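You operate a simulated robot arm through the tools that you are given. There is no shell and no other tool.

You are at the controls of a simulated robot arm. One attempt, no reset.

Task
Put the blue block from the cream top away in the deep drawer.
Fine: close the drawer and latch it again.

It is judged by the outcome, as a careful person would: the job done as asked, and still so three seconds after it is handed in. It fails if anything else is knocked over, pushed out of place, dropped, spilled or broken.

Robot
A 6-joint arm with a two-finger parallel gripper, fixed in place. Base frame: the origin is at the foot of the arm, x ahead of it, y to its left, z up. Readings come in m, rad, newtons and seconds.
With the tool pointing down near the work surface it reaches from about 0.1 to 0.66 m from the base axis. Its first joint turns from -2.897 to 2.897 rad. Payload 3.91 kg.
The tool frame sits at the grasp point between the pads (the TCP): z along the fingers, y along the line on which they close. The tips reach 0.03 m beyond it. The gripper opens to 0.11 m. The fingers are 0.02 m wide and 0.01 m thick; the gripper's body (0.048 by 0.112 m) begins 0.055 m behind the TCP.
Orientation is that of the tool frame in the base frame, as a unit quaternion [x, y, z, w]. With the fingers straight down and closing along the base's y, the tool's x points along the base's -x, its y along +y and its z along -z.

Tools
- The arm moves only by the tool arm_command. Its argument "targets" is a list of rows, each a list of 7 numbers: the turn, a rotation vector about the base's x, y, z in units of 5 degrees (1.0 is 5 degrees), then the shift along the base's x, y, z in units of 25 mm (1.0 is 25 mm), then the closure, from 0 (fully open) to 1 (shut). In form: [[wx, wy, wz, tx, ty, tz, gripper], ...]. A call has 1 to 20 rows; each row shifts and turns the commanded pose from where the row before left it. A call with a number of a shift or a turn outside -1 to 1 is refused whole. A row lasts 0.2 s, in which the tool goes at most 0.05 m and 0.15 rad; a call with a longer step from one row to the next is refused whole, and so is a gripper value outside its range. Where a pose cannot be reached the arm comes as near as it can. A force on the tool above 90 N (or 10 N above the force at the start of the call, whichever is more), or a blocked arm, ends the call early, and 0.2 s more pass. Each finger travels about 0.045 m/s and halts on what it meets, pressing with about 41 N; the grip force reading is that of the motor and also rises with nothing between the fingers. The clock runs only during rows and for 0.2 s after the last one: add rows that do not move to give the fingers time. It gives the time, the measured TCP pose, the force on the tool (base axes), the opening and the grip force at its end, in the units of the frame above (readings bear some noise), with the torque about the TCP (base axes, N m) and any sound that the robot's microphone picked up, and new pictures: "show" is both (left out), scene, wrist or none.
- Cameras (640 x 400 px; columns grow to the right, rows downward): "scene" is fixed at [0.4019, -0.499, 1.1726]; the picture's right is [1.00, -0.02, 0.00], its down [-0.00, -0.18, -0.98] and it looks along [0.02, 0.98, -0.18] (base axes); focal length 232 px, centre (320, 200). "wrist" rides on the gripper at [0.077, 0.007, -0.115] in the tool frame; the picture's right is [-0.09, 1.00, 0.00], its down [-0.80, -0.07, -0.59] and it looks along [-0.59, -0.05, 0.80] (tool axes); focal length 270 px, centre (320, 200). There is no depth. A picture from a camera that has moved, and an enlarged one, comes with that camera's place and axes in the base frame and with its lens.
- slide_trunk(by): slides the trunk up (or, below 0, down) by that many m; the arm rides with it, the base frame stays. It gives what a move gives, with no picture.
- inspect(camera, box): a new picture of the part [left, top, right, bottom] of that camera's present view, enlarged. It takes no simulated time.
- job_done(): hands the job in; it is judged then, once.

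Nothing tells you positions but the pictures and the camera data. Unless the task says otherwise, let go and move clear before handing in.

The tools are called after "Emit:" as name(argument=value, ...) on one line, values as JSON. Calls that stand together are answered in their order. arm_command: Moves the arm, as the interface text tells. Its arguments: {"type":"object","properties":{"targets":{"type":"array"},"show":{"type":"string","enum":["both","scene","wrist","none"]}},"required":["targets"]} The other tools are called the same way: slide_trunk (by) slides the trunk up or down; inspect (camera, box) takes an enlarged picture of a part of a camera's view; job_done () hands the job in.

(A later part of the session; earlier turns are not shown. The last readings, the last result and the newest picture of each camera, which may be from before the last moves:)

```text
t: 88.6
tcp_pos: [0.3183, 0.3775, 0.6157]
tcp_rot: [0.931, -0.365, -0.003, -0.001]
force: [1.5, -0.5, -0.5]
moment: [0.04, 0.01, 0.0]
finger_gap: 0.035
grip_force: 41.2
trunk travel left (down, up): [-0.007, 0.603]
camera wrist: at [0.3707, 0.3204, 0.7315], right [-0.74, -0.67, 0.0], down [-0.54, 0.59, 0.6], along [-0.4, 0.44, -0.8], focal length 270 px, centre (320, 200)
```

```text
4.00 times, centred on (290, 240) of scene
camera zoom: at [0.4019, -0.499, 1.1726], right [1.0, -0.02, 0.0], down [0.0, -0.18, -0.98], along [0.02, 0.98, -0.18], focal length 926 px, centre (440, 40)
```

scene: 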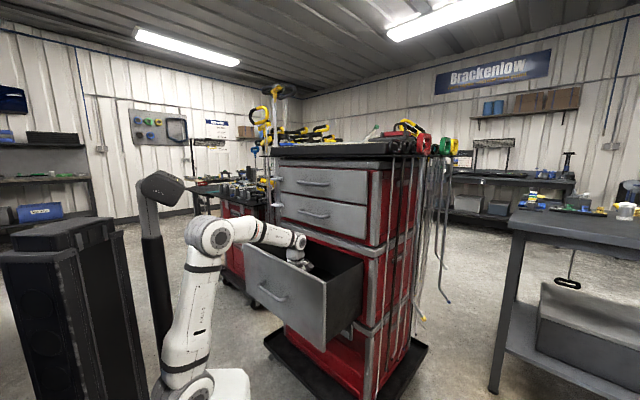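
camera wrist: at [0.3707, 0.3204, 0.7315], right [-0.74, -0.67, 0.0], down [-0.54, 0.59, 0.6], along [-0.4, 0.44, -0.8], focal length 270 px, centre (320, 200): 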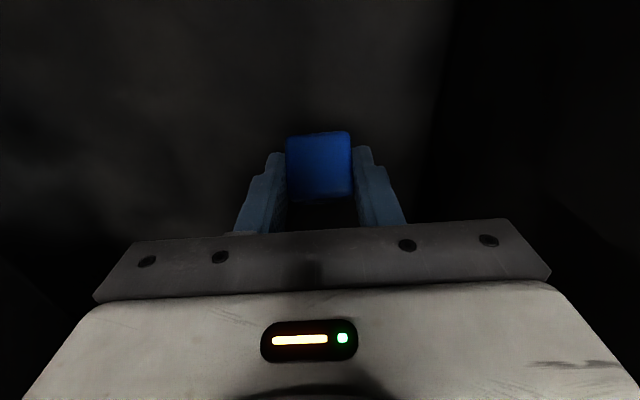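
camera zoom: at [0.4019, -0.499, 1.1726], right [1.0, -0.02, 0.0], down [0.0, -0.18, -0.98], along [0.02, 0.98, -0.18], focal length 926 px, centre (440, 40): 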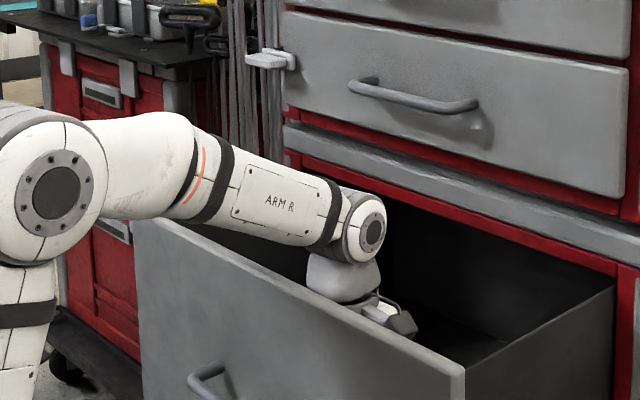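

The forearm has roughly 28 mm over the panel and the block has not touched the floor yet. I'll ease down another 10 mm in small steps.

Emit:
arm_command(targets=[[0, 0, 0, 0, 0, -0.13, 0.9], [0, 0, 0, 0, 0, -0.13, 0.9], [0, 0, 0, 0, 0, -0.13, 0.9], [0, 0, 0, 0, 0, 0, 0.9]], show="none")

Emit:
inspect(camera="scene", box=[230, 210, 326, 270])

```text
t: 89.6
tcp_pos: [0.3181, 0.3798, 0.6048]
tcp_rot: [0.931, -0.365, -0.002, -0.001]
force: [-0.2, -0.3, -0.3]
moment: [0.04, -0.04, 0.05]
finger_gap: 0.035
grip_force: 41.2
trunk travel left (down, up): [-0.007, 0.603]
```

```text
6.67 times, centred on (278, 240) of scene
camera zoom: at [0.4019, -0.499, 1.1726], right [1.0, -0.02, 0.0], down [0.0, -0.18, -0.98], along [0.02, 0.98, -0.18], focal length 1543 px, centre (600, -67)
```

zoom: 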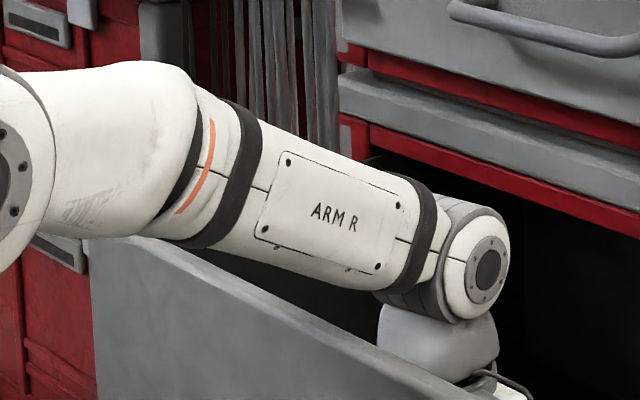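

No contact yet, but the block must be within a couple of centimetres of the floor and the forearm should go no lower. I'll open the fingers and let the block settle.

Emit:
arm_command(targets=[[0, 0, 0, 0, 0, 0, 0.66], [0, 0, 0, 0, 0, 0, 0.6], [0, 0, 0, 0, 0, 0, 0.5], [0, 0, 0, 0, 0, 0, 0.5], [0, 0, 0, 0, 0, 0, 0.5]], show="wrist")

Emit:
inspect(camera="wrist", box=[120, 0, 520, 240])

```text
t: 90.8
tcp_pos: [0.3169, 0.3787, 0.6053]
tcp_rot: [0.931, -0.365, -0.002, -0.002]
force: [-0.4, 0.2, -0.2]
moment: [0.02, -0.02, 0.0]
finger_gap: 0.0549
grip_force: 0.1
trunk travel left (down, up): [-0.007, 0.603]
camera wrist: at [0.3697, 0.3215, 0.7211], right [-0.74, -0.67, 0.0], down [-0.54, 0.59, 0.6], along [-0.4, 0.44, -0.8], focal length 270 px, centre (320, 200)
```

wrist: 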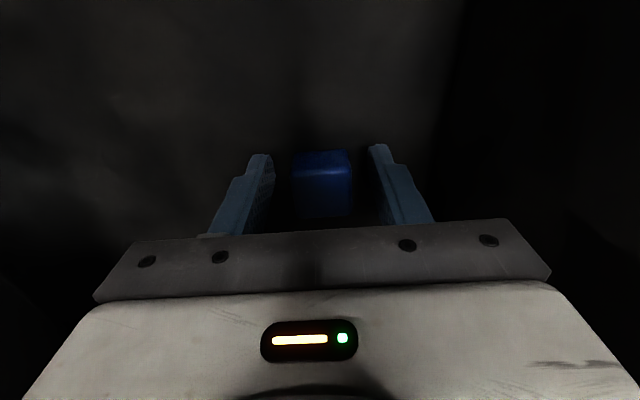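

```text
1.60 times, centred on (320, 120) of wrist
camera zoom: at [0.3697, 0.3215, 0.7211], right [-0.74, -0.67, 0.0], down [-0.54, 0.59, 0.6], along [-0.4, 0.44, -0.8], focal length 432 px, centre (320, 328)
```

zoom: 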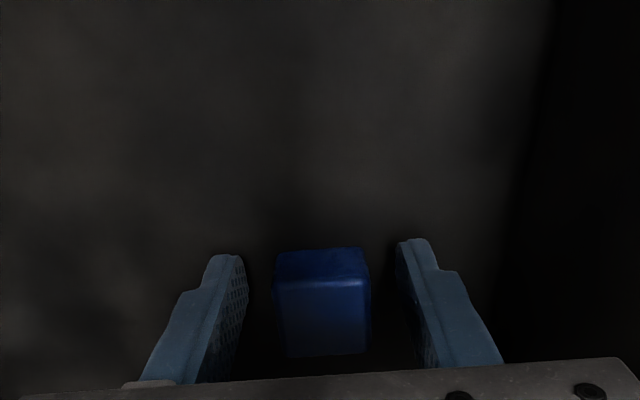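

The block rests on the drawer floor between the open fingers. I'll lift the gripper straight out of the drawer.

Emit:
arm_command(targets=[[0, 0, 0, 0, 0, 0.5, 0.5], [0, 0, 0, 0, 0, 1, 0.5], [0, 0, 0, 0, 0, 1, 0.5], [0, 0, 0, 0, 0, 1, 0.5], [0, 0, 0, 0, 0, 1, 0.5], [0, 0, 0, 0, 0, 1, 0.5]], show="wrist")

Emit:
slide_trunk(by=0.15)

Emit:
arm_command(targets=[[0, 0, 0, 0, 0, 0, 0.6]])

Emit:
inspect(camera="wrist", box=[120, 0, 520, 240])

```text
t: 92.2
tcp_pos: [0.3184, 0.379, 0.7428]
tcp_rot: [0.931, -0.364, -0.002, 0.0]
force: [0.1, 0.4, 0.7]
moment: [-0.01, 0.02, 0.0]
finger_gap: 0.055
grip_force: 0.1
trunk travel left (down, up): [-0.007, 0.603]
camera wrist: at [0.3707, 0.3212, 0.8579], right [-0.74, -0.67, 0.0], down [-0.54, 0.59, 0.6], along [-0.4, 0.44, -0.8], focal length 270 px, centre (320, 200)
```

wrist: 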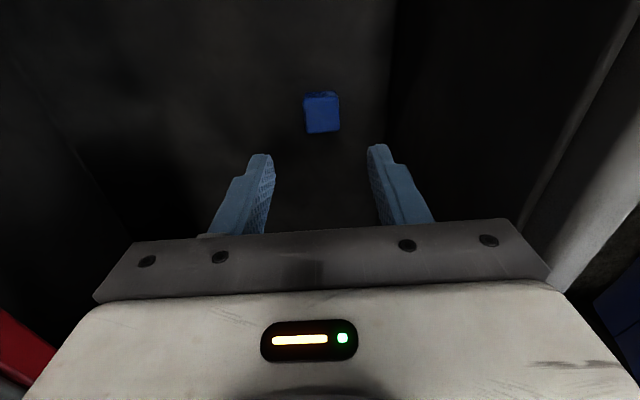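

```text
t: 93.9
tcp_pos: [0.3182, 0.3791, 0.8926]
tcp_rot: [0.931, -0.364, -0.003, -0.001]
force: [0.3, 0.3, 1.0]
moment: [0.02, -0.01, 0.01]
finger_gap: 0.0551
grip_force: 0.0
trunk travel left (down, up): [-0.157, 0.453]
```

```text
t: 94.3
tcp_pos: [0.3179, 0.3772, 0.8934]
tcp_rot: [0.931, -0.365, -0.002, -0.001]
force: [-0.4, -0.3, 0.0]
moment: [-0.01, 0.01, 0.0]
finger_gap: 0.0443
grip_force: 0.2
trunk travel left (down, up): [-0.157, 0.453]
camera wrist: at [0.3707, 0.3213, 1.0077], right [-0.74, -0.67, 0.0], down [-0.54, 0.59, 0.6], along [-0.4, 0.44, -0.8], focal length 270 px, centre (320, 200)
```

scene: 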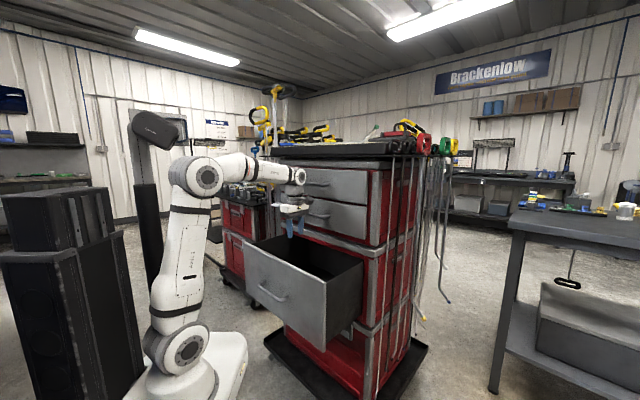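
wrist: 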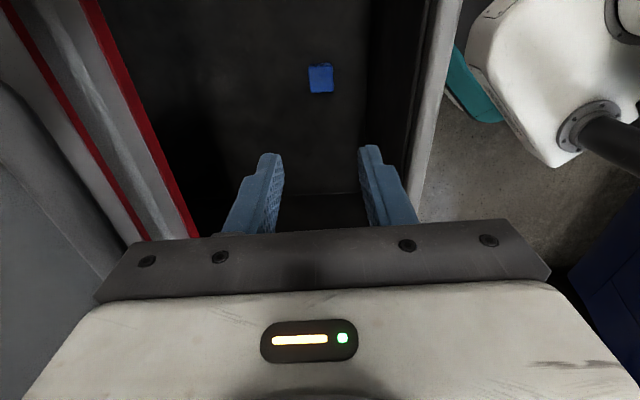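

```text
1.60 times, centred on (320, 120) of wrist
camera zoom: at [0.3707, 0.3213, 1.0077], right [-0.74, -0.67, 0.0], down [-0.54, 0.59, 0.6], along [-0.4, 0.44, -0.8], focal length 432 px, centre (320, 328)
```

zoom: 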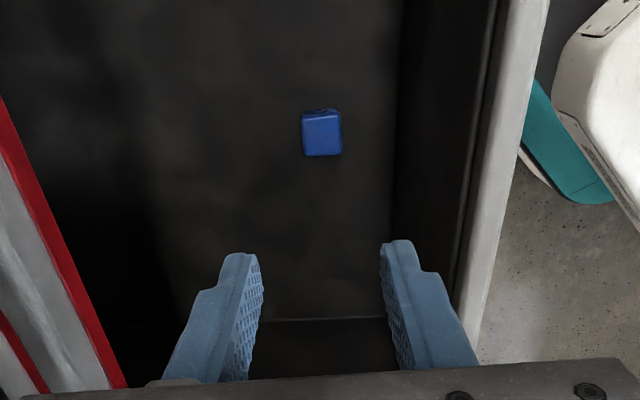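

The block lies flat on the drawer's floor. I'll withdraw over the front panel, close the fingers and tilt them toward the panel so I can push the drawer shut.

Emit:
arm_command(targets=[[0, 0, 0, -0.648, -0.695, 0, 0.7], [0, 0, 0, -0.648, -0.695, 0, 0.8], [0, 0, 0, -0.648, -0.695, 0, 0.9], [0, 0, 0, -0.648, -0.695, 0, 1], [0, 0, 0, -0.648, -0.695, 0, 1], [0, 0, 0, -0.648, -0.695, 0, 1], [0, 0, 0, -0.648, -0.695, 0, 1], [0, 0, 0, -0.648, -0.695, 0, 1], [0.94, -0.877, 0, 0, 0, 0, 1], [0.94, -0.877, 0, 0, 0, 0, 1], [0.94, -0.877, 0, 0, 0, 0, 1], [0.94, -0.877, 0, 0, 0, 0, 1], [0.94, -0.877, 0, 0, 0, 0, 1], [0.94, -0.877, 0, 0, 0, 0, 1], [0.94, -0.877, 0, 0, 0, 0, 1]])

```text
t: 97.5
tcp_pos: [0.1878, 0.239, 0.8924]
tcp_rot: [0.861, -0.336, 0.138, -0.357]
force: [0.0, -0.4, 0.2]
moment: [0.01, -0.01, -0.03]
finger_gap: 0.0
grip_force: 37.9
trunk travel left (down, up): [-0.157, 0.453]
camera wrist: at [0.1862, 0.1244, 0.9693], right [-0.54, -0.46, -0.7], down [-0.84, 0.27, 0.47], along [-0.03, 0.85, -0.53], focal length 270 px, centre (320, 200)
```

scene: 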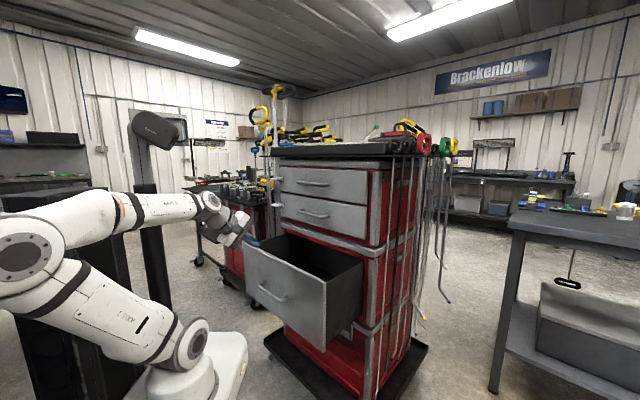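
wrist: 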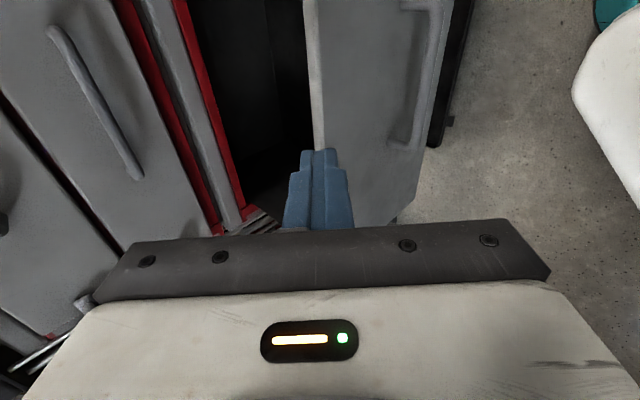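

The closed fingers are in front of and above the open drawer's panel. I'll lower to a height just above the handle, then push the panel in along the cart's heading.

Emit:
slide_trunk(by=-0.145)

Emit:
arm_command(targets=[[0, 0, 0, 0.341, 0.366, 0, 1], [0, 0, 0, 0.341, 0.366, 0, 1], [0, 0, 0, 0, 0, 0, 1]])

Emit:
inspect(camera="scene", box=[210, 210, 370, 310])

```text
t: 99.2
tcp_pos: [0.1878, 0.2388, 0.7472]
tcp_rot: [0.861, -0.336, 0.139, -0.356]
force: [-0.5, 0.3, 0.2]
moment: [0.0, 0.03, 0.0]
finger_gap: 0.0
grip_force: 38.0
trunk travel left (down, up): [-0.012, 0.598]
```

```text
t: 100.0
tcp_pos: [0.2063, 0.2573, 0.7474]
tcp_rot: [0.861, -0.336, 0.138, -0.357]
force: [0.5, 0.9, -0.2]
moment: [-0.02, 0.05, -0.01]
finger_gap: 0.0
grip_force: 37.5
trunk travel left (down, up): [-0.012, 0.598]
camera wrist: at [0.2036, 0.1428, 0.8244], right [-0.54, -0.46, -0.7], down [-0.84, 0.27, 0.47], along [-0.03, 0.85, -0.53], focal length 270 px, centre (320, 200)
```

scene: 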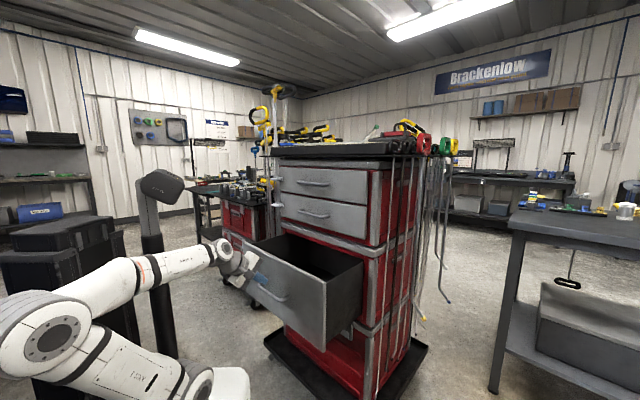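
wrist: 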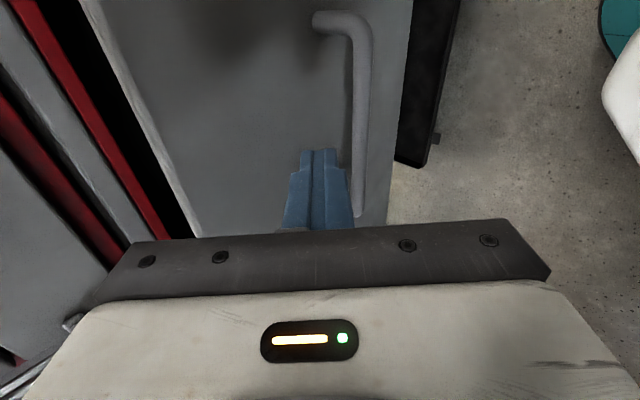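

```text
4.00 times, centred on (290, 260) of scene
camera zoom: at [0.4019, -0.499, 1.1726], right [1.0, -0.02, 0.0], down [0.0, -0.18, -0.98], along [0.02, 0.98, -0.18], focal length 926 px, centre (440, -40)
```

zoom: 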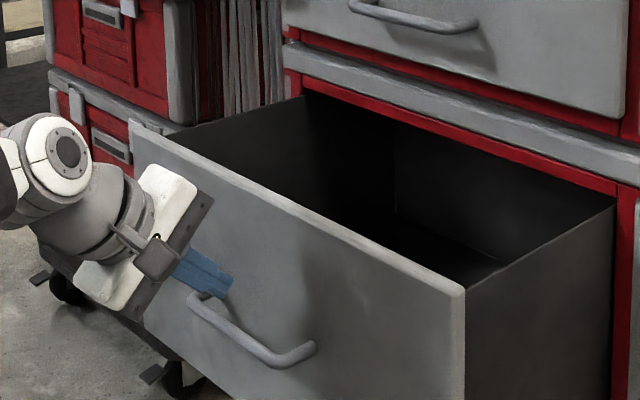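

The fingertips point at the panel just above the handle. I'll push steadily along the cart's heading.

Emit:
arm_command(targets=[[0, 0, 0, 0.341, 0.366, 0, 1], [0, 0, 0, 0.341, 0.366, 0, 1], [0, 0, 0, 0.341, 0.366, 0, 1], [0, 0, 0, 0.341, 0.366, 0, 1], [0, 0, 0, 0.341, 0.366, 0, 1], [0, 0, 0, 0.341, 0.366, 0, 1], [0, 0, 0, 0.341, 0.366, 0, 1], [0, 0, 0, 0.341, 0.366, 0, 1]])

Emit:
inspect(camera="scene", box=[220, 210, 380, 310])

```text
t: 101.8
tcp_pos: [0.273, 0.3305, 0.7483]
tcp_rot: [0.86, -0.336, 0.138, -0.357]
force: [0.4, 0.2, -0.8]
moment: [0.0, 0.0, 0.01]
finger_gap: 0.0
grip_force: 37.5
trunk travel left (down, up): [-0.012, 0.598]
camera wrist: at [0.2715, 0.2156, 0.8253], right [-0.54, -0.46, -0.7], down [-0.84, 0.27, 0.47], along [-0.03, 0.85, -0.53], focal length 270 px, centre (320, 200)
```

scene: 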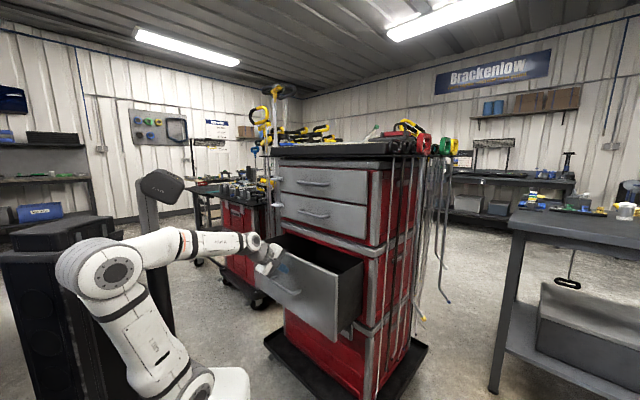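
wrist: 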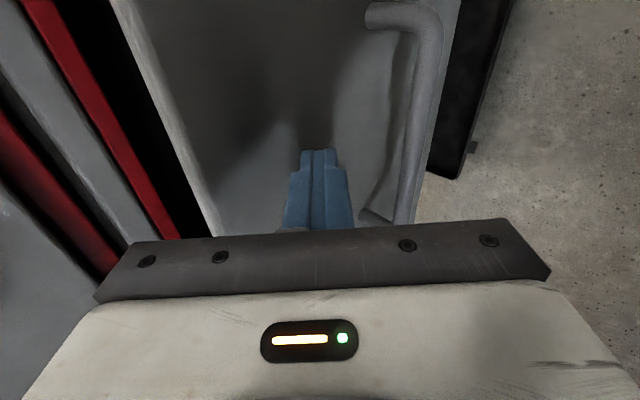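

```text
4.00 times, centred on (300, 260) of scene
camera zoom: at [0.4019, -0.499, 1.1726], right [1.0, -0.02, 0.0], down [0.0, -0.18, -0.98], along [0.02, 0.98, -0.18], focal length 926 px, centre (400, -40)
```

zoom: 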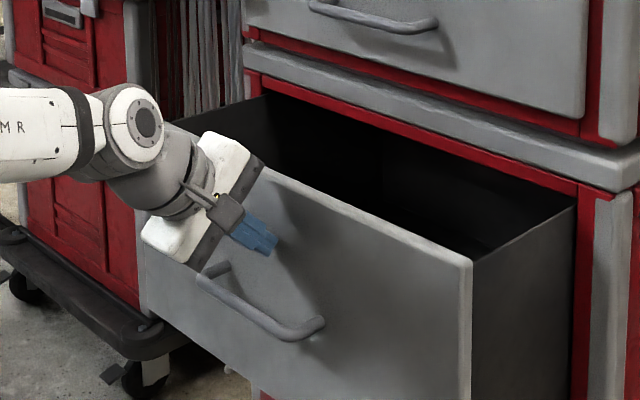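

The drawer is moving in easily. I'll keep pushing.

Emit:
arm_command(targets=[[0, 0, 0, 0.341, 0.366, 0, 1], [0, 0, 0, 0.341, 0.366, 0, 1], [0, 0, 0, 0.341, 0.366, 0, 1], [0, 0, 0, 0.341, 0.366, 0, 1], [0, 0, 0, 0.341, 0.366, 0, 1], [0, 0, 0, 0.341, 0.366, 0, 1], [0, 0, 0, 0.341, 0.366, 0, 1], [0, 0, 0, 0.341, 0.366, 0, 1], [0, 0, 0, 0.341, 0.366, 0, 1], [0, 0, 0, 0.341, 0.366, 0, 1], [0, 0, 0, 0.205, 0.219, 0, 1]])

Emit:
inspect(camera="scene", box=[250, 210, 410, 310])

```text
t: 104.2
tcp_pos: [0.3615, 0.4287, 0.748]
tcp_rot: [0.861, -0.335, 0.138, -0.356]
force: [1.0, -0.3, -0.1]
moment: [-0.01, 0.04, 0.02]
finger_gap: 0.0001
grip_force: 38.1
trunk travel left (down, up): [-0.012, 0.598]
camera wrist: at [0.3606, 0.3142, 0.8244], right [-0.54, -0.46, -0.7], down [-0.84, 0.27, 0.47], along [-0.03, 0.85, -0.53], focal length 270 px, centre (320, 200)
```

scene: 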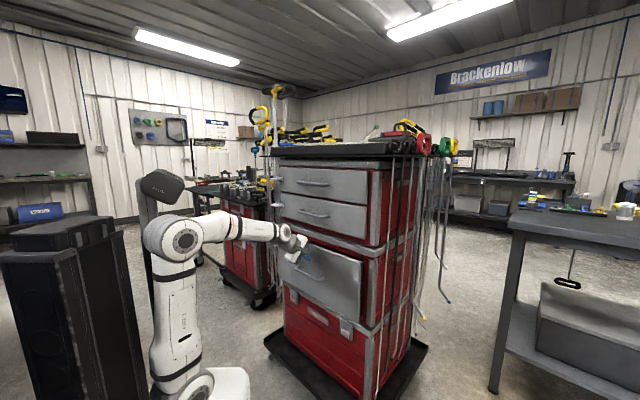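
wrist: 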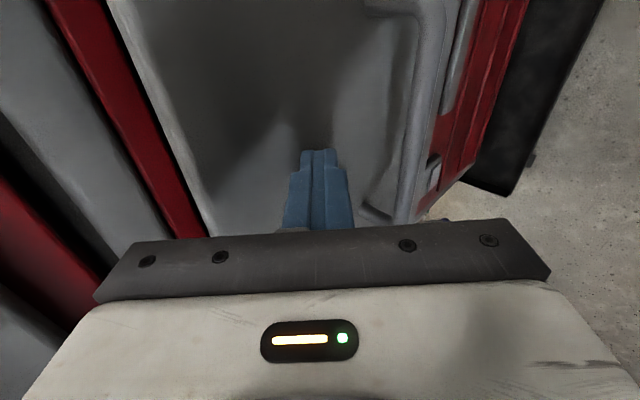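

```text
4.00 times, centred on (330, 260) of scene
camera zoom: at [0.4019, -0.499, 1.1726], right [1.0, -0.02, 0.0], down [0.0, -0.18, -0.98], along [0.02, 0.98, -0.18], focal length 926 px, centre (280, -40)
```

zoom: 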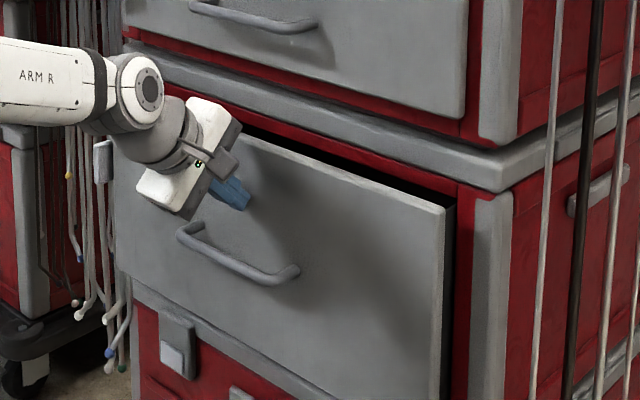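

About 3 cm remain. I'll push the rest in slow small steps.

Emit:
arm_command(targets=[[0, 0, 0, 0.17, 0.183, 0, 1], [0, 0, 0, 0.17, 0.183, 0, 1], [0, 0, 0, 0.17, 0.183, 0, 1], [0, 0, 0, 0.17, 0.183, 0, 1], [0, 0, 0, 0.1, 0.107, 0, 1]])

Emit:
inspect(camera="scene", box=[250, 210, 410, 310])

```text
t: 105.4
tcp_pos: [0.3802, 0.448, 0.7489]
tcp_rot: [0.861, -0.336, 0.139, -0.355]
force: [-27.0, -28.4, 1.6]
moment: [-0.37, 0.31, -0.32]
finger_gap: 0.0
grip_force: 37.3
trunk travel left (down, up): [-0.012, 0.598]
camera wrist: at [0.379, 0.3331, 0.8253], right [-0.55, -0.46, -0.7], down [-0.84, 0.27, 0.47], along [-0.03, 0.85, -0.53], focal length 270 px, centre (320, 200)
```

scene: 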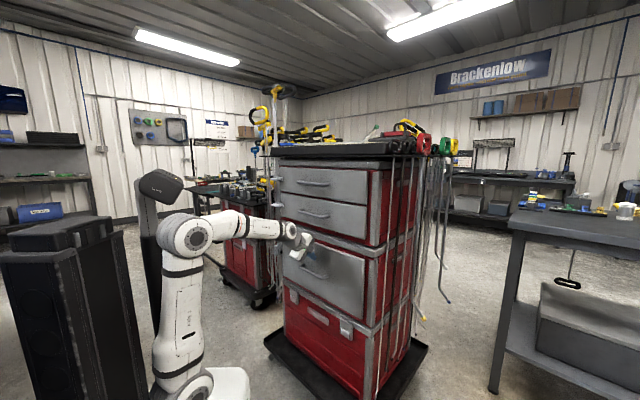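
wrist: 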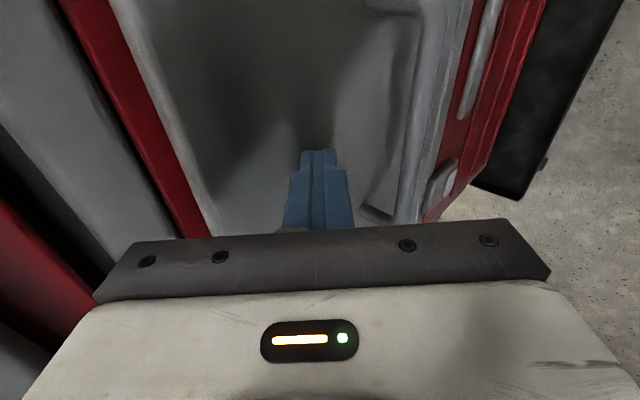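

```text
4.00 times, centred on (330, 260) of scene
camera zoom: at [0.4019, -0.499, 1.1726], right [1.0, -0.02, 0.0], down [0.0, -0.18, -0.98], along [0.02, 0.98, -0.18], focal length 926 px, centre (280, -40)
```

zoom: 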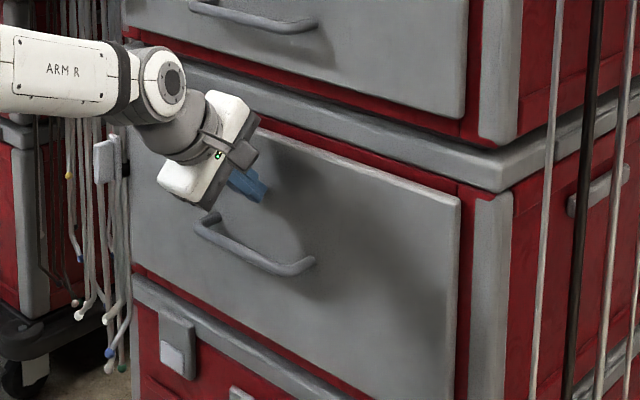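

The drawer is fully home (it stopped against its seat with about 39 N). I'll back away and level the gripper for turning the latch down again.

Emit:
arm_command(targets=[[0, 0, 0, -0.4, -0.43, 0, 1], [0, 0, 0, -0.623, -0.668, 0, 1], [0, 0, 0, -0.623, -0.668, 0, 1], [0, 0, 0, -0.623, -0.668, 0, 1], [0, 0, 0, -0.623, -0.668, 0, 1], [0, 0, 0, -0.623, -0.668, 0, 1], [0, 0, -0.44, 0, 0, 0, 0.9], [1, -1, 0, 0, 0, 0, 0.8], [1, -1, 0, 0, 0, 0, 0.72], [1, -1, 0, 0, 0, 0, 0.68], [1, -1, 0, 0, 0, 0, 0.68], [1, -1, 0, 0, 0, 0, 0.68], [1, -1, 0, 0, 0, 0, 0.68], [0.364, -0.364, 0, 0, 0, 0, 0.68]])

Emit:
inspect(camera="scene", box=[250, 210, 410, 310])

```text
t: 108.4
tcp_pos: [0.2982, 0.3672, 0.7553]
tcp_rot: [0.654, -0.27, 0.269, -0.653]
force: [0.4, -0.1, -0.2]
moment: [0.0, 0.0, -0.01]
finger_gap: 0.0353
grip_force: 0.1
out of reach, approached as far as the arm can: row 13, 14
trunk travel left (down, up): [-0.012, 0.598]
camera wrist: at [0.2726, 0.2325, 0.7504], right [-0.06, 0.06, -1.0], down [-0.99, 0.14, 0.07], along [0.15, 0.99, 0.05], focal length 270 px, centre (320, 200)
```

scene: 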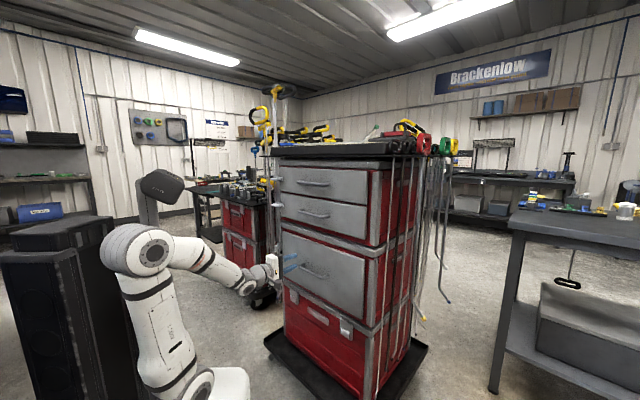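
wrist: 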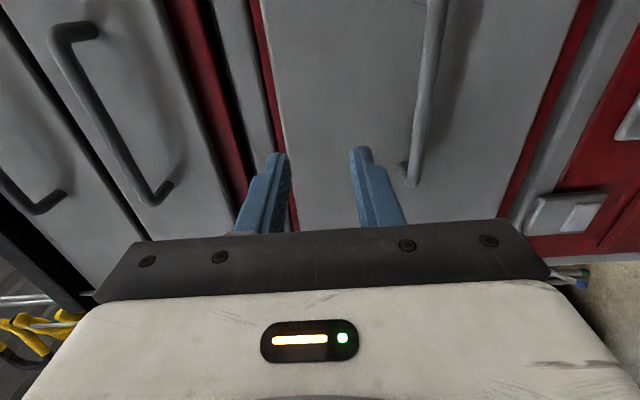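

```text
4.00 times, centred on (330, 260) of scene
camera zoom: at [0.4019, -0.499, 1.1726], right [1.0, -0.02, 0.0], down [0.0, -0.18, -0.98], along [0.02, 0.98, -0.18], focal length 926 px, centre (280, -40)
```

zoom: 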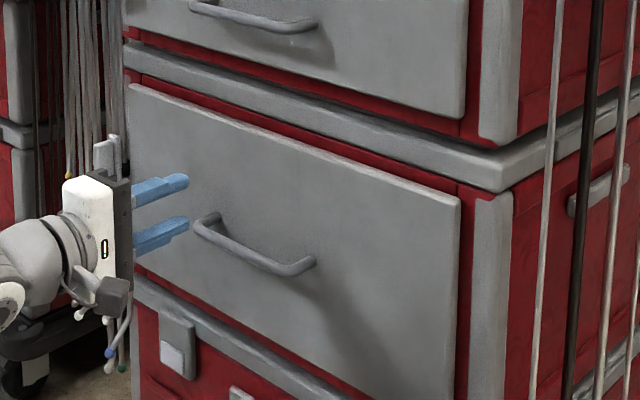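

The drawer sits flush and the latch is still upright. I'll move left in front of the latch and roll the fingers to stand either side of its tab.

Emit:
arm_command(targets=[[0, 0, 0, -0.904, 0.786, -0.252, 0.68], [0, 0, 0, -0.904, 0.786, -0.252, 0.68], [0, 0, 0, -0.904, 0.786, -0.252, 0.68], [0, 0, 0, -0.904, 0.786, -0.252, 0.68], [0, 0, 0, -0.904, 0.786, -0.252, 0.68], [0, 0, 0, -0.904, 0.786, -0.252, 0.68], [0, 0, 0, -0.904, 0.786, -0.252, 0.68], [0, 0, 0, -0.904, 0.786, -0.252, 0.68], [0, 0, 0, -0.904, 0.786, -0.252, 0.68], [-1, -1, 0, 0, 0, 0, 0.68], [-1, -1, 0, 0, 0, 0, 0.68], [-1, -1, 0, 0, 0, 0, 0.68], [-1, -1, 0, 0, 0, 0, 0.68], [-1, -1, 0, 0, 0, 0, 0.68], [-1, -1, 0, 0, 0, 0, 0.68], [-1, -1, 0, 0, 0, 0, 0.68], [-1, -1, 0, 0, 0, 0, 0.68], [-1, -1, 0, 0, 0, 0, 0.68], [-1, -1, 0, 0, 0, 0, 0.68], [-1, -1, 0, 0, 0, 0, 0.68]], show="wrist")

```text
t: 112.6
tcp_pos: [0.0964, 0.5446, 0.6993]
tcp_rot: [0.679, 0.201, 0.62, -0.337]
force: [-0.2, -0.5, -0.3]
moment: [-0.01, -0.01, 0.0]
finger_gap: 0.0351
grip_force: 0.0
trunk travel left (down, up): [-0.012, 0.598]
camera wrist: at [0.031, 0.4484, 0.7747], right [0.68, -0.68, -0.29], down [-0.59, -0.26, -0.77], along [0.44, 0.69, -0.57], focal length 270 px, centre (320, 200)
```

wrist: 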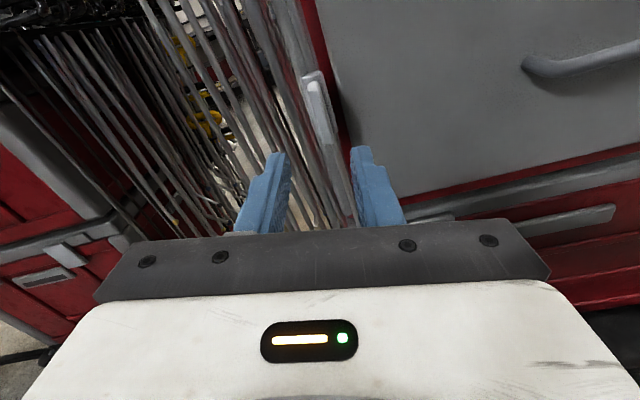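

Position matches the earlier one. I'll finish the roll and compare with the earlier view.

Emit:
arm_command(targets=[[-1, -1, 0, 0, 0, 0, 0.68], [-1, -1, 0, 0, 0, 0, 0.68], [-1, -1, 0, 0, 0, 0, 0.68], [-0.142, -0.142, 0, -0.05, -0.01, -0.03, 0.68], [0, 0, 0, 0, 0, 0, 0.68]], show="wrist")

Emit:
inspect(camera="wrist", box=[230, 50, 430, 175])

Emit:
inspect(camera="scene", box=[244, 230, 324, 280])

```text
t: 113.8
tcp_pos: [0.0946, 0.5443, 0.6987]
tcp_rot: [0.628, 0.327, 0.673, -0.212]
force: [-1.0, 0.3, 1.1]
moment: [-0.04, 0.0, -0.01]
finger_gap: 0.0352
grip_force: 0.1
trunk travel left (down, up): [-0.012, 0.598]
camera wrist: at [0.0093, 0.469, 0.7777], right [0.7, -0.71, 0.09], down [-0.37, -0.47, -0.8], along [0.6, 0.53, -0.59], focal length 270 px, centre (320, 200)
```

wrist: 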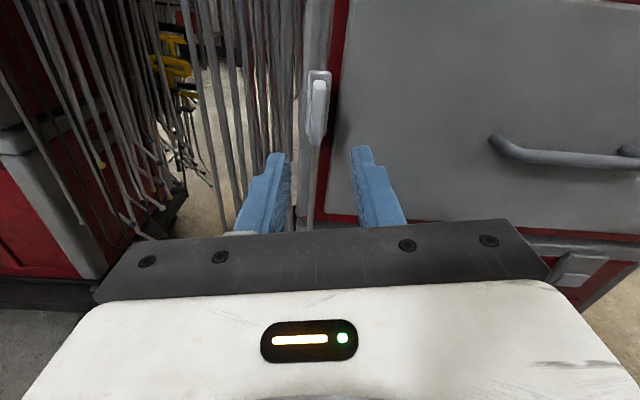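

```text
3.20 times, centred on (330, 112) of wrist
camera zoom: at [0.0093, 0.469, 0.7777], right [0.7, -0.71, 0.09], down [-0.37, -0.47, -0.8], along [0.6, 0.53, -0.59], focal length 865 px, centre (288, 480)
```

zoom: 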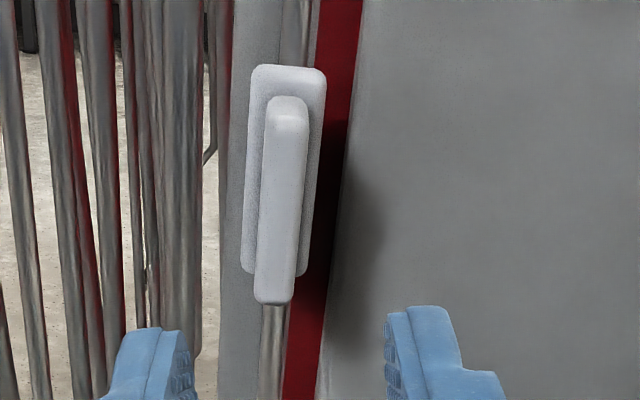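

```text
8.00 times, centred on (284, 255) of scene
camera zoom: at [0.4019, -0.499, 1.1726], right [1.0, -0.02, 0.0], down [0.0, -0.18, -0.98], along [0.02, 0.98, -0.18], focal length 1852 px, centre (608, -240)
```

zoom: 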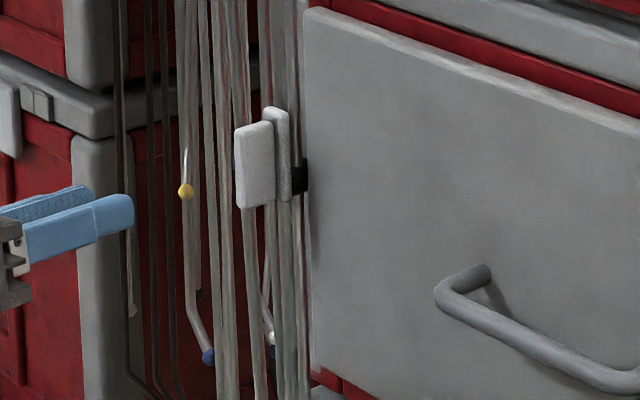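

The view matches the earlier one: latch upright, drawer flush. I'll advance so the fingers stand either side of the tab, then narrow them around it.

Emit:
arm_command(targets=[[0, 0, 0, 0.7, 0.71, 0, 0.68], [0, 0, 0, 0.7, 0.71, 0, 0.68], [0, 0, 0, 0.7, 0.71, 0, 0.68], [0, 0, 0, 0.6, 0.61, 0, 0.68], [0, 0, 0, 0.44, 0.46, 0, 0.68], [0, 0, 0, 0, 0, 0, 0.76], [0, 0, 0, 0, 0, 0, 0.8], [0, 0, 0, 0, 0, 0, 0.8]], show="wrist")

Emit:
inspect(camera="wrist", box=[230, 90, 430, 215])

Emit:
inspect(camera="scene", box=[244, 230, 324, 280])

```text
t: 115.6
tcp_pos: [0.174, 0.6216, 0.6987]
tcp_rot: [0.628, 0.328, 0.673, -0.213]
force: [0.2, -0.2, 0.0]
moment: [0.0, -0.01, 0.04]
finger_gap: 0.0222
grip_force: 0.1
trunk travel left (down, up): [-0.012, 0.598]
camera wrist: at [0.0894, 0.5474, 0.778], right [0.7, -0.71, 0.09], down [-0.37, -0.47, -0.8], along [0.6, 0.53, -0.59], focal length 270 px, centre (320, 200)
```

wrist: 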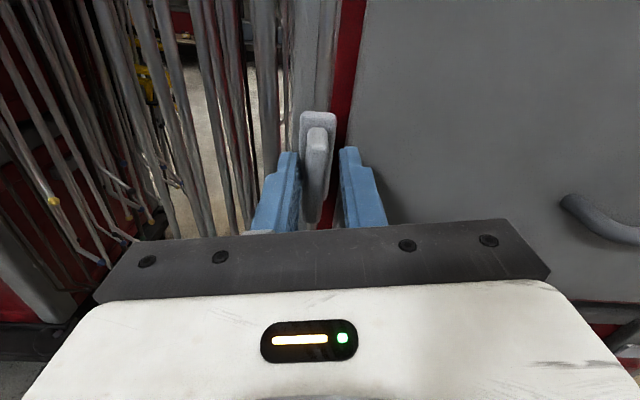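

```text
3.20 times, centred on (330, 152) of wrist
camera zoom: at [0.0894, 0.5474, 0.778], right [0.7, -0.71, 0.09], down [-0.37, -0.47, -0.8], along [0.6, 0.53, -0.59], focal length 865 px, centre (288, 352)
```

zoom: 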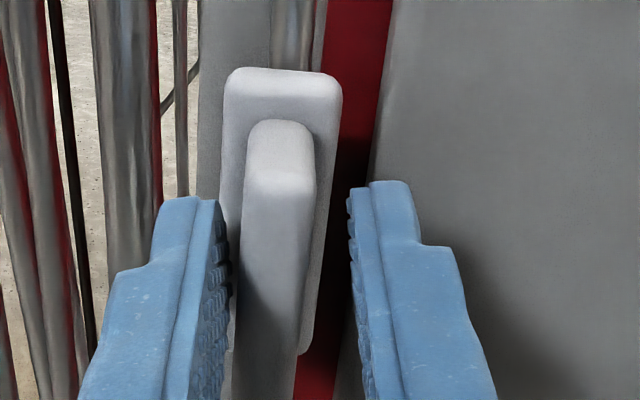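

```text
8.00 times, centred on (284, 255) of scene
camera zoom: at [0.4019, -0.499, 1.1726], right [1.0, -0.02, 0.0], down [0.0, -0.18, -0.98], along [0.02, 0.98, -0.18], focal length 1852 px, centre (608, -240)
```

zoom: 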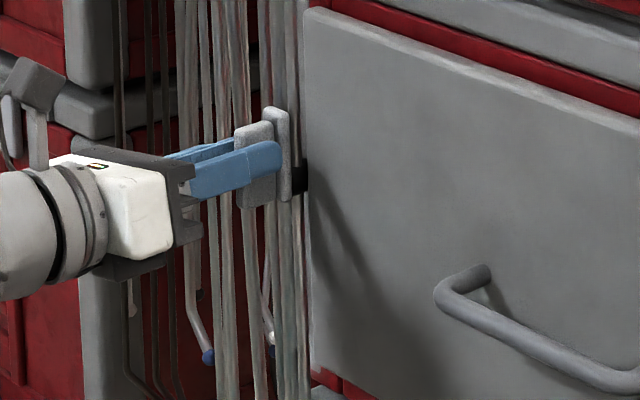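

The tab is between the fingers. I'll turn it back clockwise along the reverse path, checking halfway.

Emit:
arm_command(targets=[[1, 1, 0, 0.2005, -0.0005, 0.0161, 0.8], [1, 1, 0, 0.1011, -0.1011, -0.0015, 0.8], [1, 1, 0, 0.1002, -0.1002, -0.0191, 0.8], [1, 1, 0, 0.0979, -0.0979, -0.0364, 0.8], [1, 1, 0, 0.094, -0.094, -0.0532, 0.8], [1, 1, 0, 0.0886, -0.0886, -0.0691, 0.8], [1, 1, 0, 0.0819, -0.0819, -0.084, 0.8]], show="wrist")

Emit:
inspect(camera="wrist", box=[230, 90, 430, 215])

Emit:
inspect(camera="scene", box=[244, 230, 324, 280])

```text
t: 117.2
tcp_pos: [0.1912, 0.6106, 0.6936]
tcp_rot: [0.707, 0.033, 0.522, -0.476]
force: [0.1, 0.0, -0.5]
moment: [0.02, -0.02, -0.01]
finger_gap: 0.0224
grip_force: 0.4
trunk travel left (down, up): [-0.012, 0.598]
camera wrist: at [0.1497, 0.4921, 0.7499], right [0.5, -0.5, -0.7], down [-0.82, -0.02, -0.57], along [0.27, 0.86, -0.43], focal length 270 px, centre (320, 200)
```

wrist: 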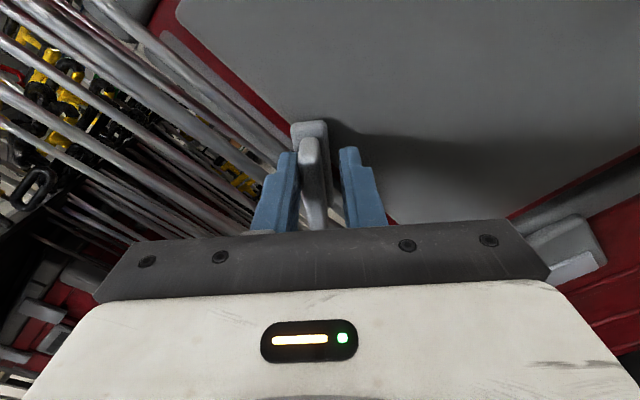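

```text
3.20 times, centred on (330, 152) of wrist
camera zoom: at [0.1497, 0.4921, 0.7499], right [0.5, -0.5, -0.7], down [-0.82, -0.02, -0.57], along [0.27, 0.86, -0.43], focal length 865 px, centre (288, 352)
```

zoom: 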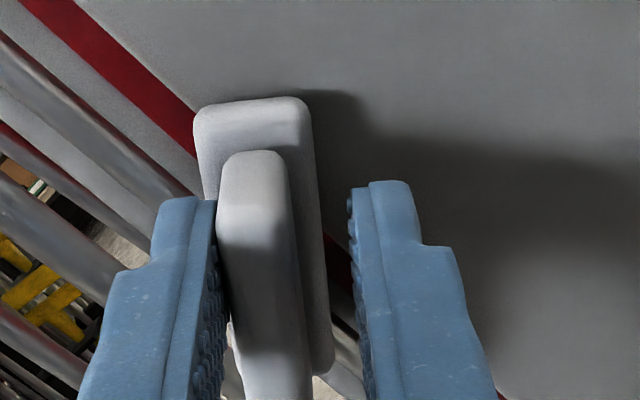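

```text
8.00 times, centred on (284, 255) of scene
camera zoom: at [0.4019, -0.499, 1.1726], right [1.0, -0.02, 0.0], down [0.0, -0.18, -0.98], along [0.02, 0.98, -0.18], focal length 1852 px, centre (608, -240)
```

zoom: 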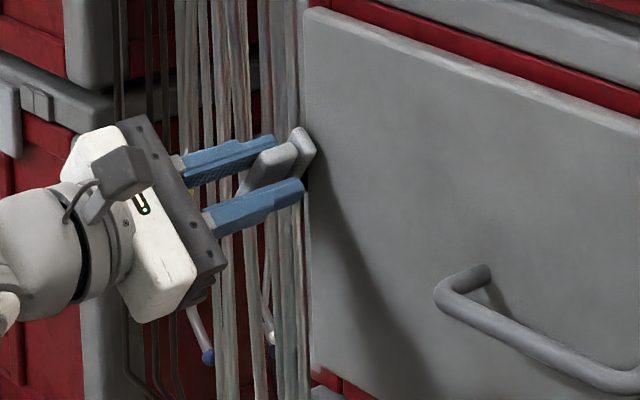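

The tab is following the fingers down freely and its plate passes in front of the drawer edge. I'll carry on to level.

Emit:
arm_command(targets=[[1, 1, 0, 0.0739, -0.0739, -0.0976, 0.8], [1, 1, 0, 0.0649, -0.0649, -0.1097, 0.8], [1, 1, 0, 0.0549, -0.0549, -0.1203, 0.8], [1, 1, 0, 0.0439, -0.0439, -0.1288, 0.8], [1, 1, 0, 0.0324, -0.0324, -0.1356, 0.8], [1, 1, 0, 0.0204, -0.0204, -0.14, 0.8], [1, 1, 0, 0.008, -0.008, -0.1428, 0.8], [0.142, 0.142, 0, 0, 0, -0.0203, 0.8]], show="wrist")

Emit:
inspect(camera="wrist", box=[230, 90, 430, 215])

Emit:
inspect(camera="scene", box=[244, 230, 324, 280])

```text
t: 119.0
tcp_pos: [0.2002, 0.602, 0.6708]
tcp_rot: [0.654, -0.27, 0.269, -0.654]
force: [0.3, 0.1, 0.5]
moment: [0.03, -0.01, 0.01]
finger_gap: 0.0222
grip_force: 0.0
trunk travel left (down, up): [-0.012, 0.598]
camera wrist: at [0.1737, 0.4677, 0.6652], right [-0.06, 0.06, -1.0], down [-0.99, 0.14, 0.07], along [0.15, 0.99, 0.05], focal length 270 px, centre (320, 200)
```

wrist: 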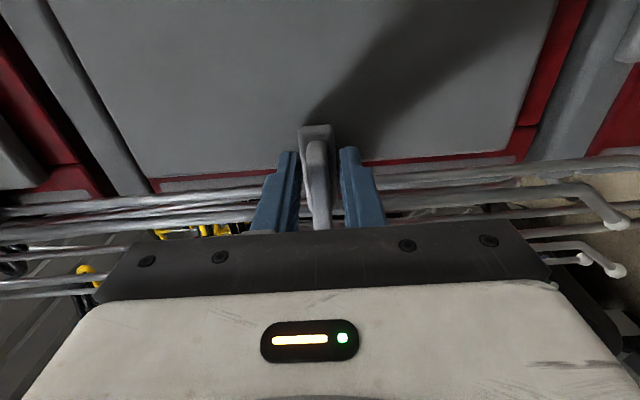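

```text
3.20 times, centred on (330, 152) of wrist
camera zoom: at [0.1737, 0.4677, 0.6652], right [-0.06, 0.06, -1.0], down [-0.99, 0.14, 0.07], along [0.15, 0.99, 0.05], focal length 865 px, centre (288, 352)
```

zoom: 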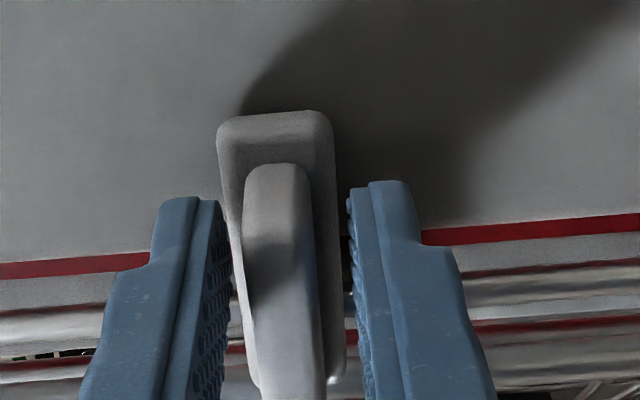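

```text
8.00 times, centred on (284, 255) of scene
camera zoom: at [0.4019, -0.499, 1.1726], right [1.0, -0.02, 0.0], down [0.0, -0.18, -0.98], along [0.02, 0.98, -0.18], focal length 1852 px, centre (608, -240)
```

zoom: 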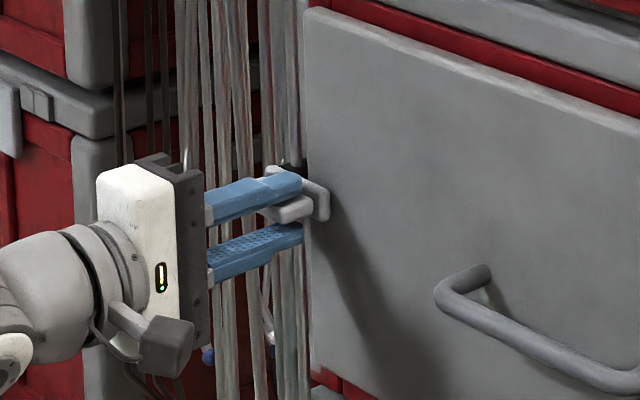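

The tab looks level again, as it was at the start. I'll press slightly further down to be sure it is against its stop.

Emit:
arm_command(targets=[[0.7071, 0.7071, 0, -0.003, 0.003, -0.101, 0.8], [0.7071, 0.7071, 0, -0.009, 0.009, -0.1, 0.8], [0.5, 0.5, 0, -0.01, 0.01, -0.08, 0.8]], show="wrist")

Emit:
inspect(camera="wrist", box=[230, 90, 430, 215])

Emit:
inspect(camera="scene", box=[264, 240, 304, 265])

```text
t: 119.8
tcp_pos: [0.1981, 0.6029, 0.6666]
tcp_rot: [-0.615, 0.345, -0.19, 0.683]
force: [-1.8, 5.7, 13.5]
moment: [-0.13, -0.21, 0.06]
finger_gap: 0.028
grip_force: 6.4
trunk travel left (down, up): [-0.012, 0.598]
camera wrist: at [0.1694, 0.4707, 0.6422], right [-0.22, 0.23, -0.95], down [-0.96, 0.11, 0.25], along [0.17, 0.97, 0.19], focal length 270 px, centre (320, 200)
```

wrist: 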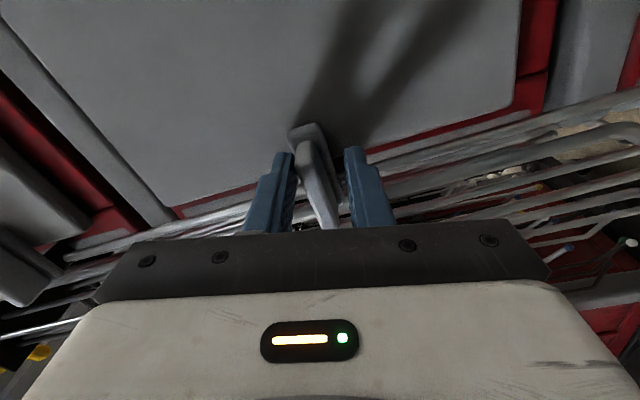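

```text
3.20 times, centred on (330, 152) of wrist
camera zoom: at [0.1694, 0.4707, 0.6422], right [-0.22, 0.23, -0.95], down [-0.96, 0.11, 0.25], along [0.17, 0.97, 0.19], focal length 865 px, centre (288, 352)
```

zoom: 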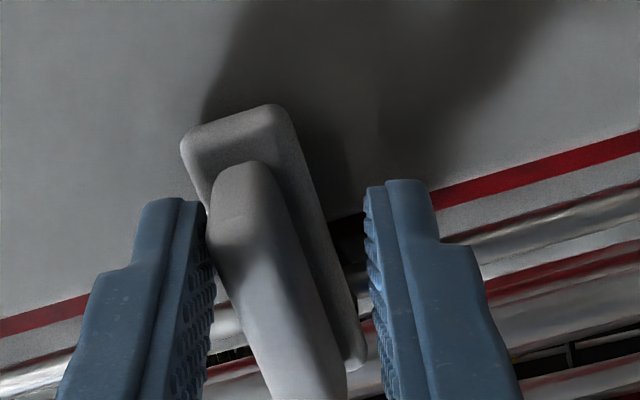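

```text
16.00 times, centred on (284, 252) of scene
camera zoom: at [0.4019, -0.499, 1.1726], right [1.0, -0.02, 0.0], down [0.0, -0.18, -0.98], along [0.02, 0.98, -0.18], focal length 3703 px, centre (896, -640)
```

zoom: 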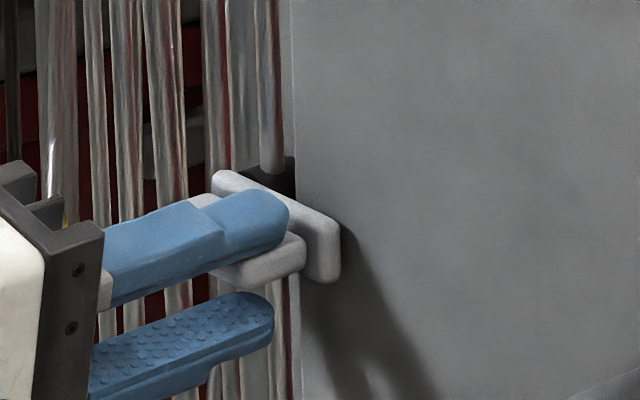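

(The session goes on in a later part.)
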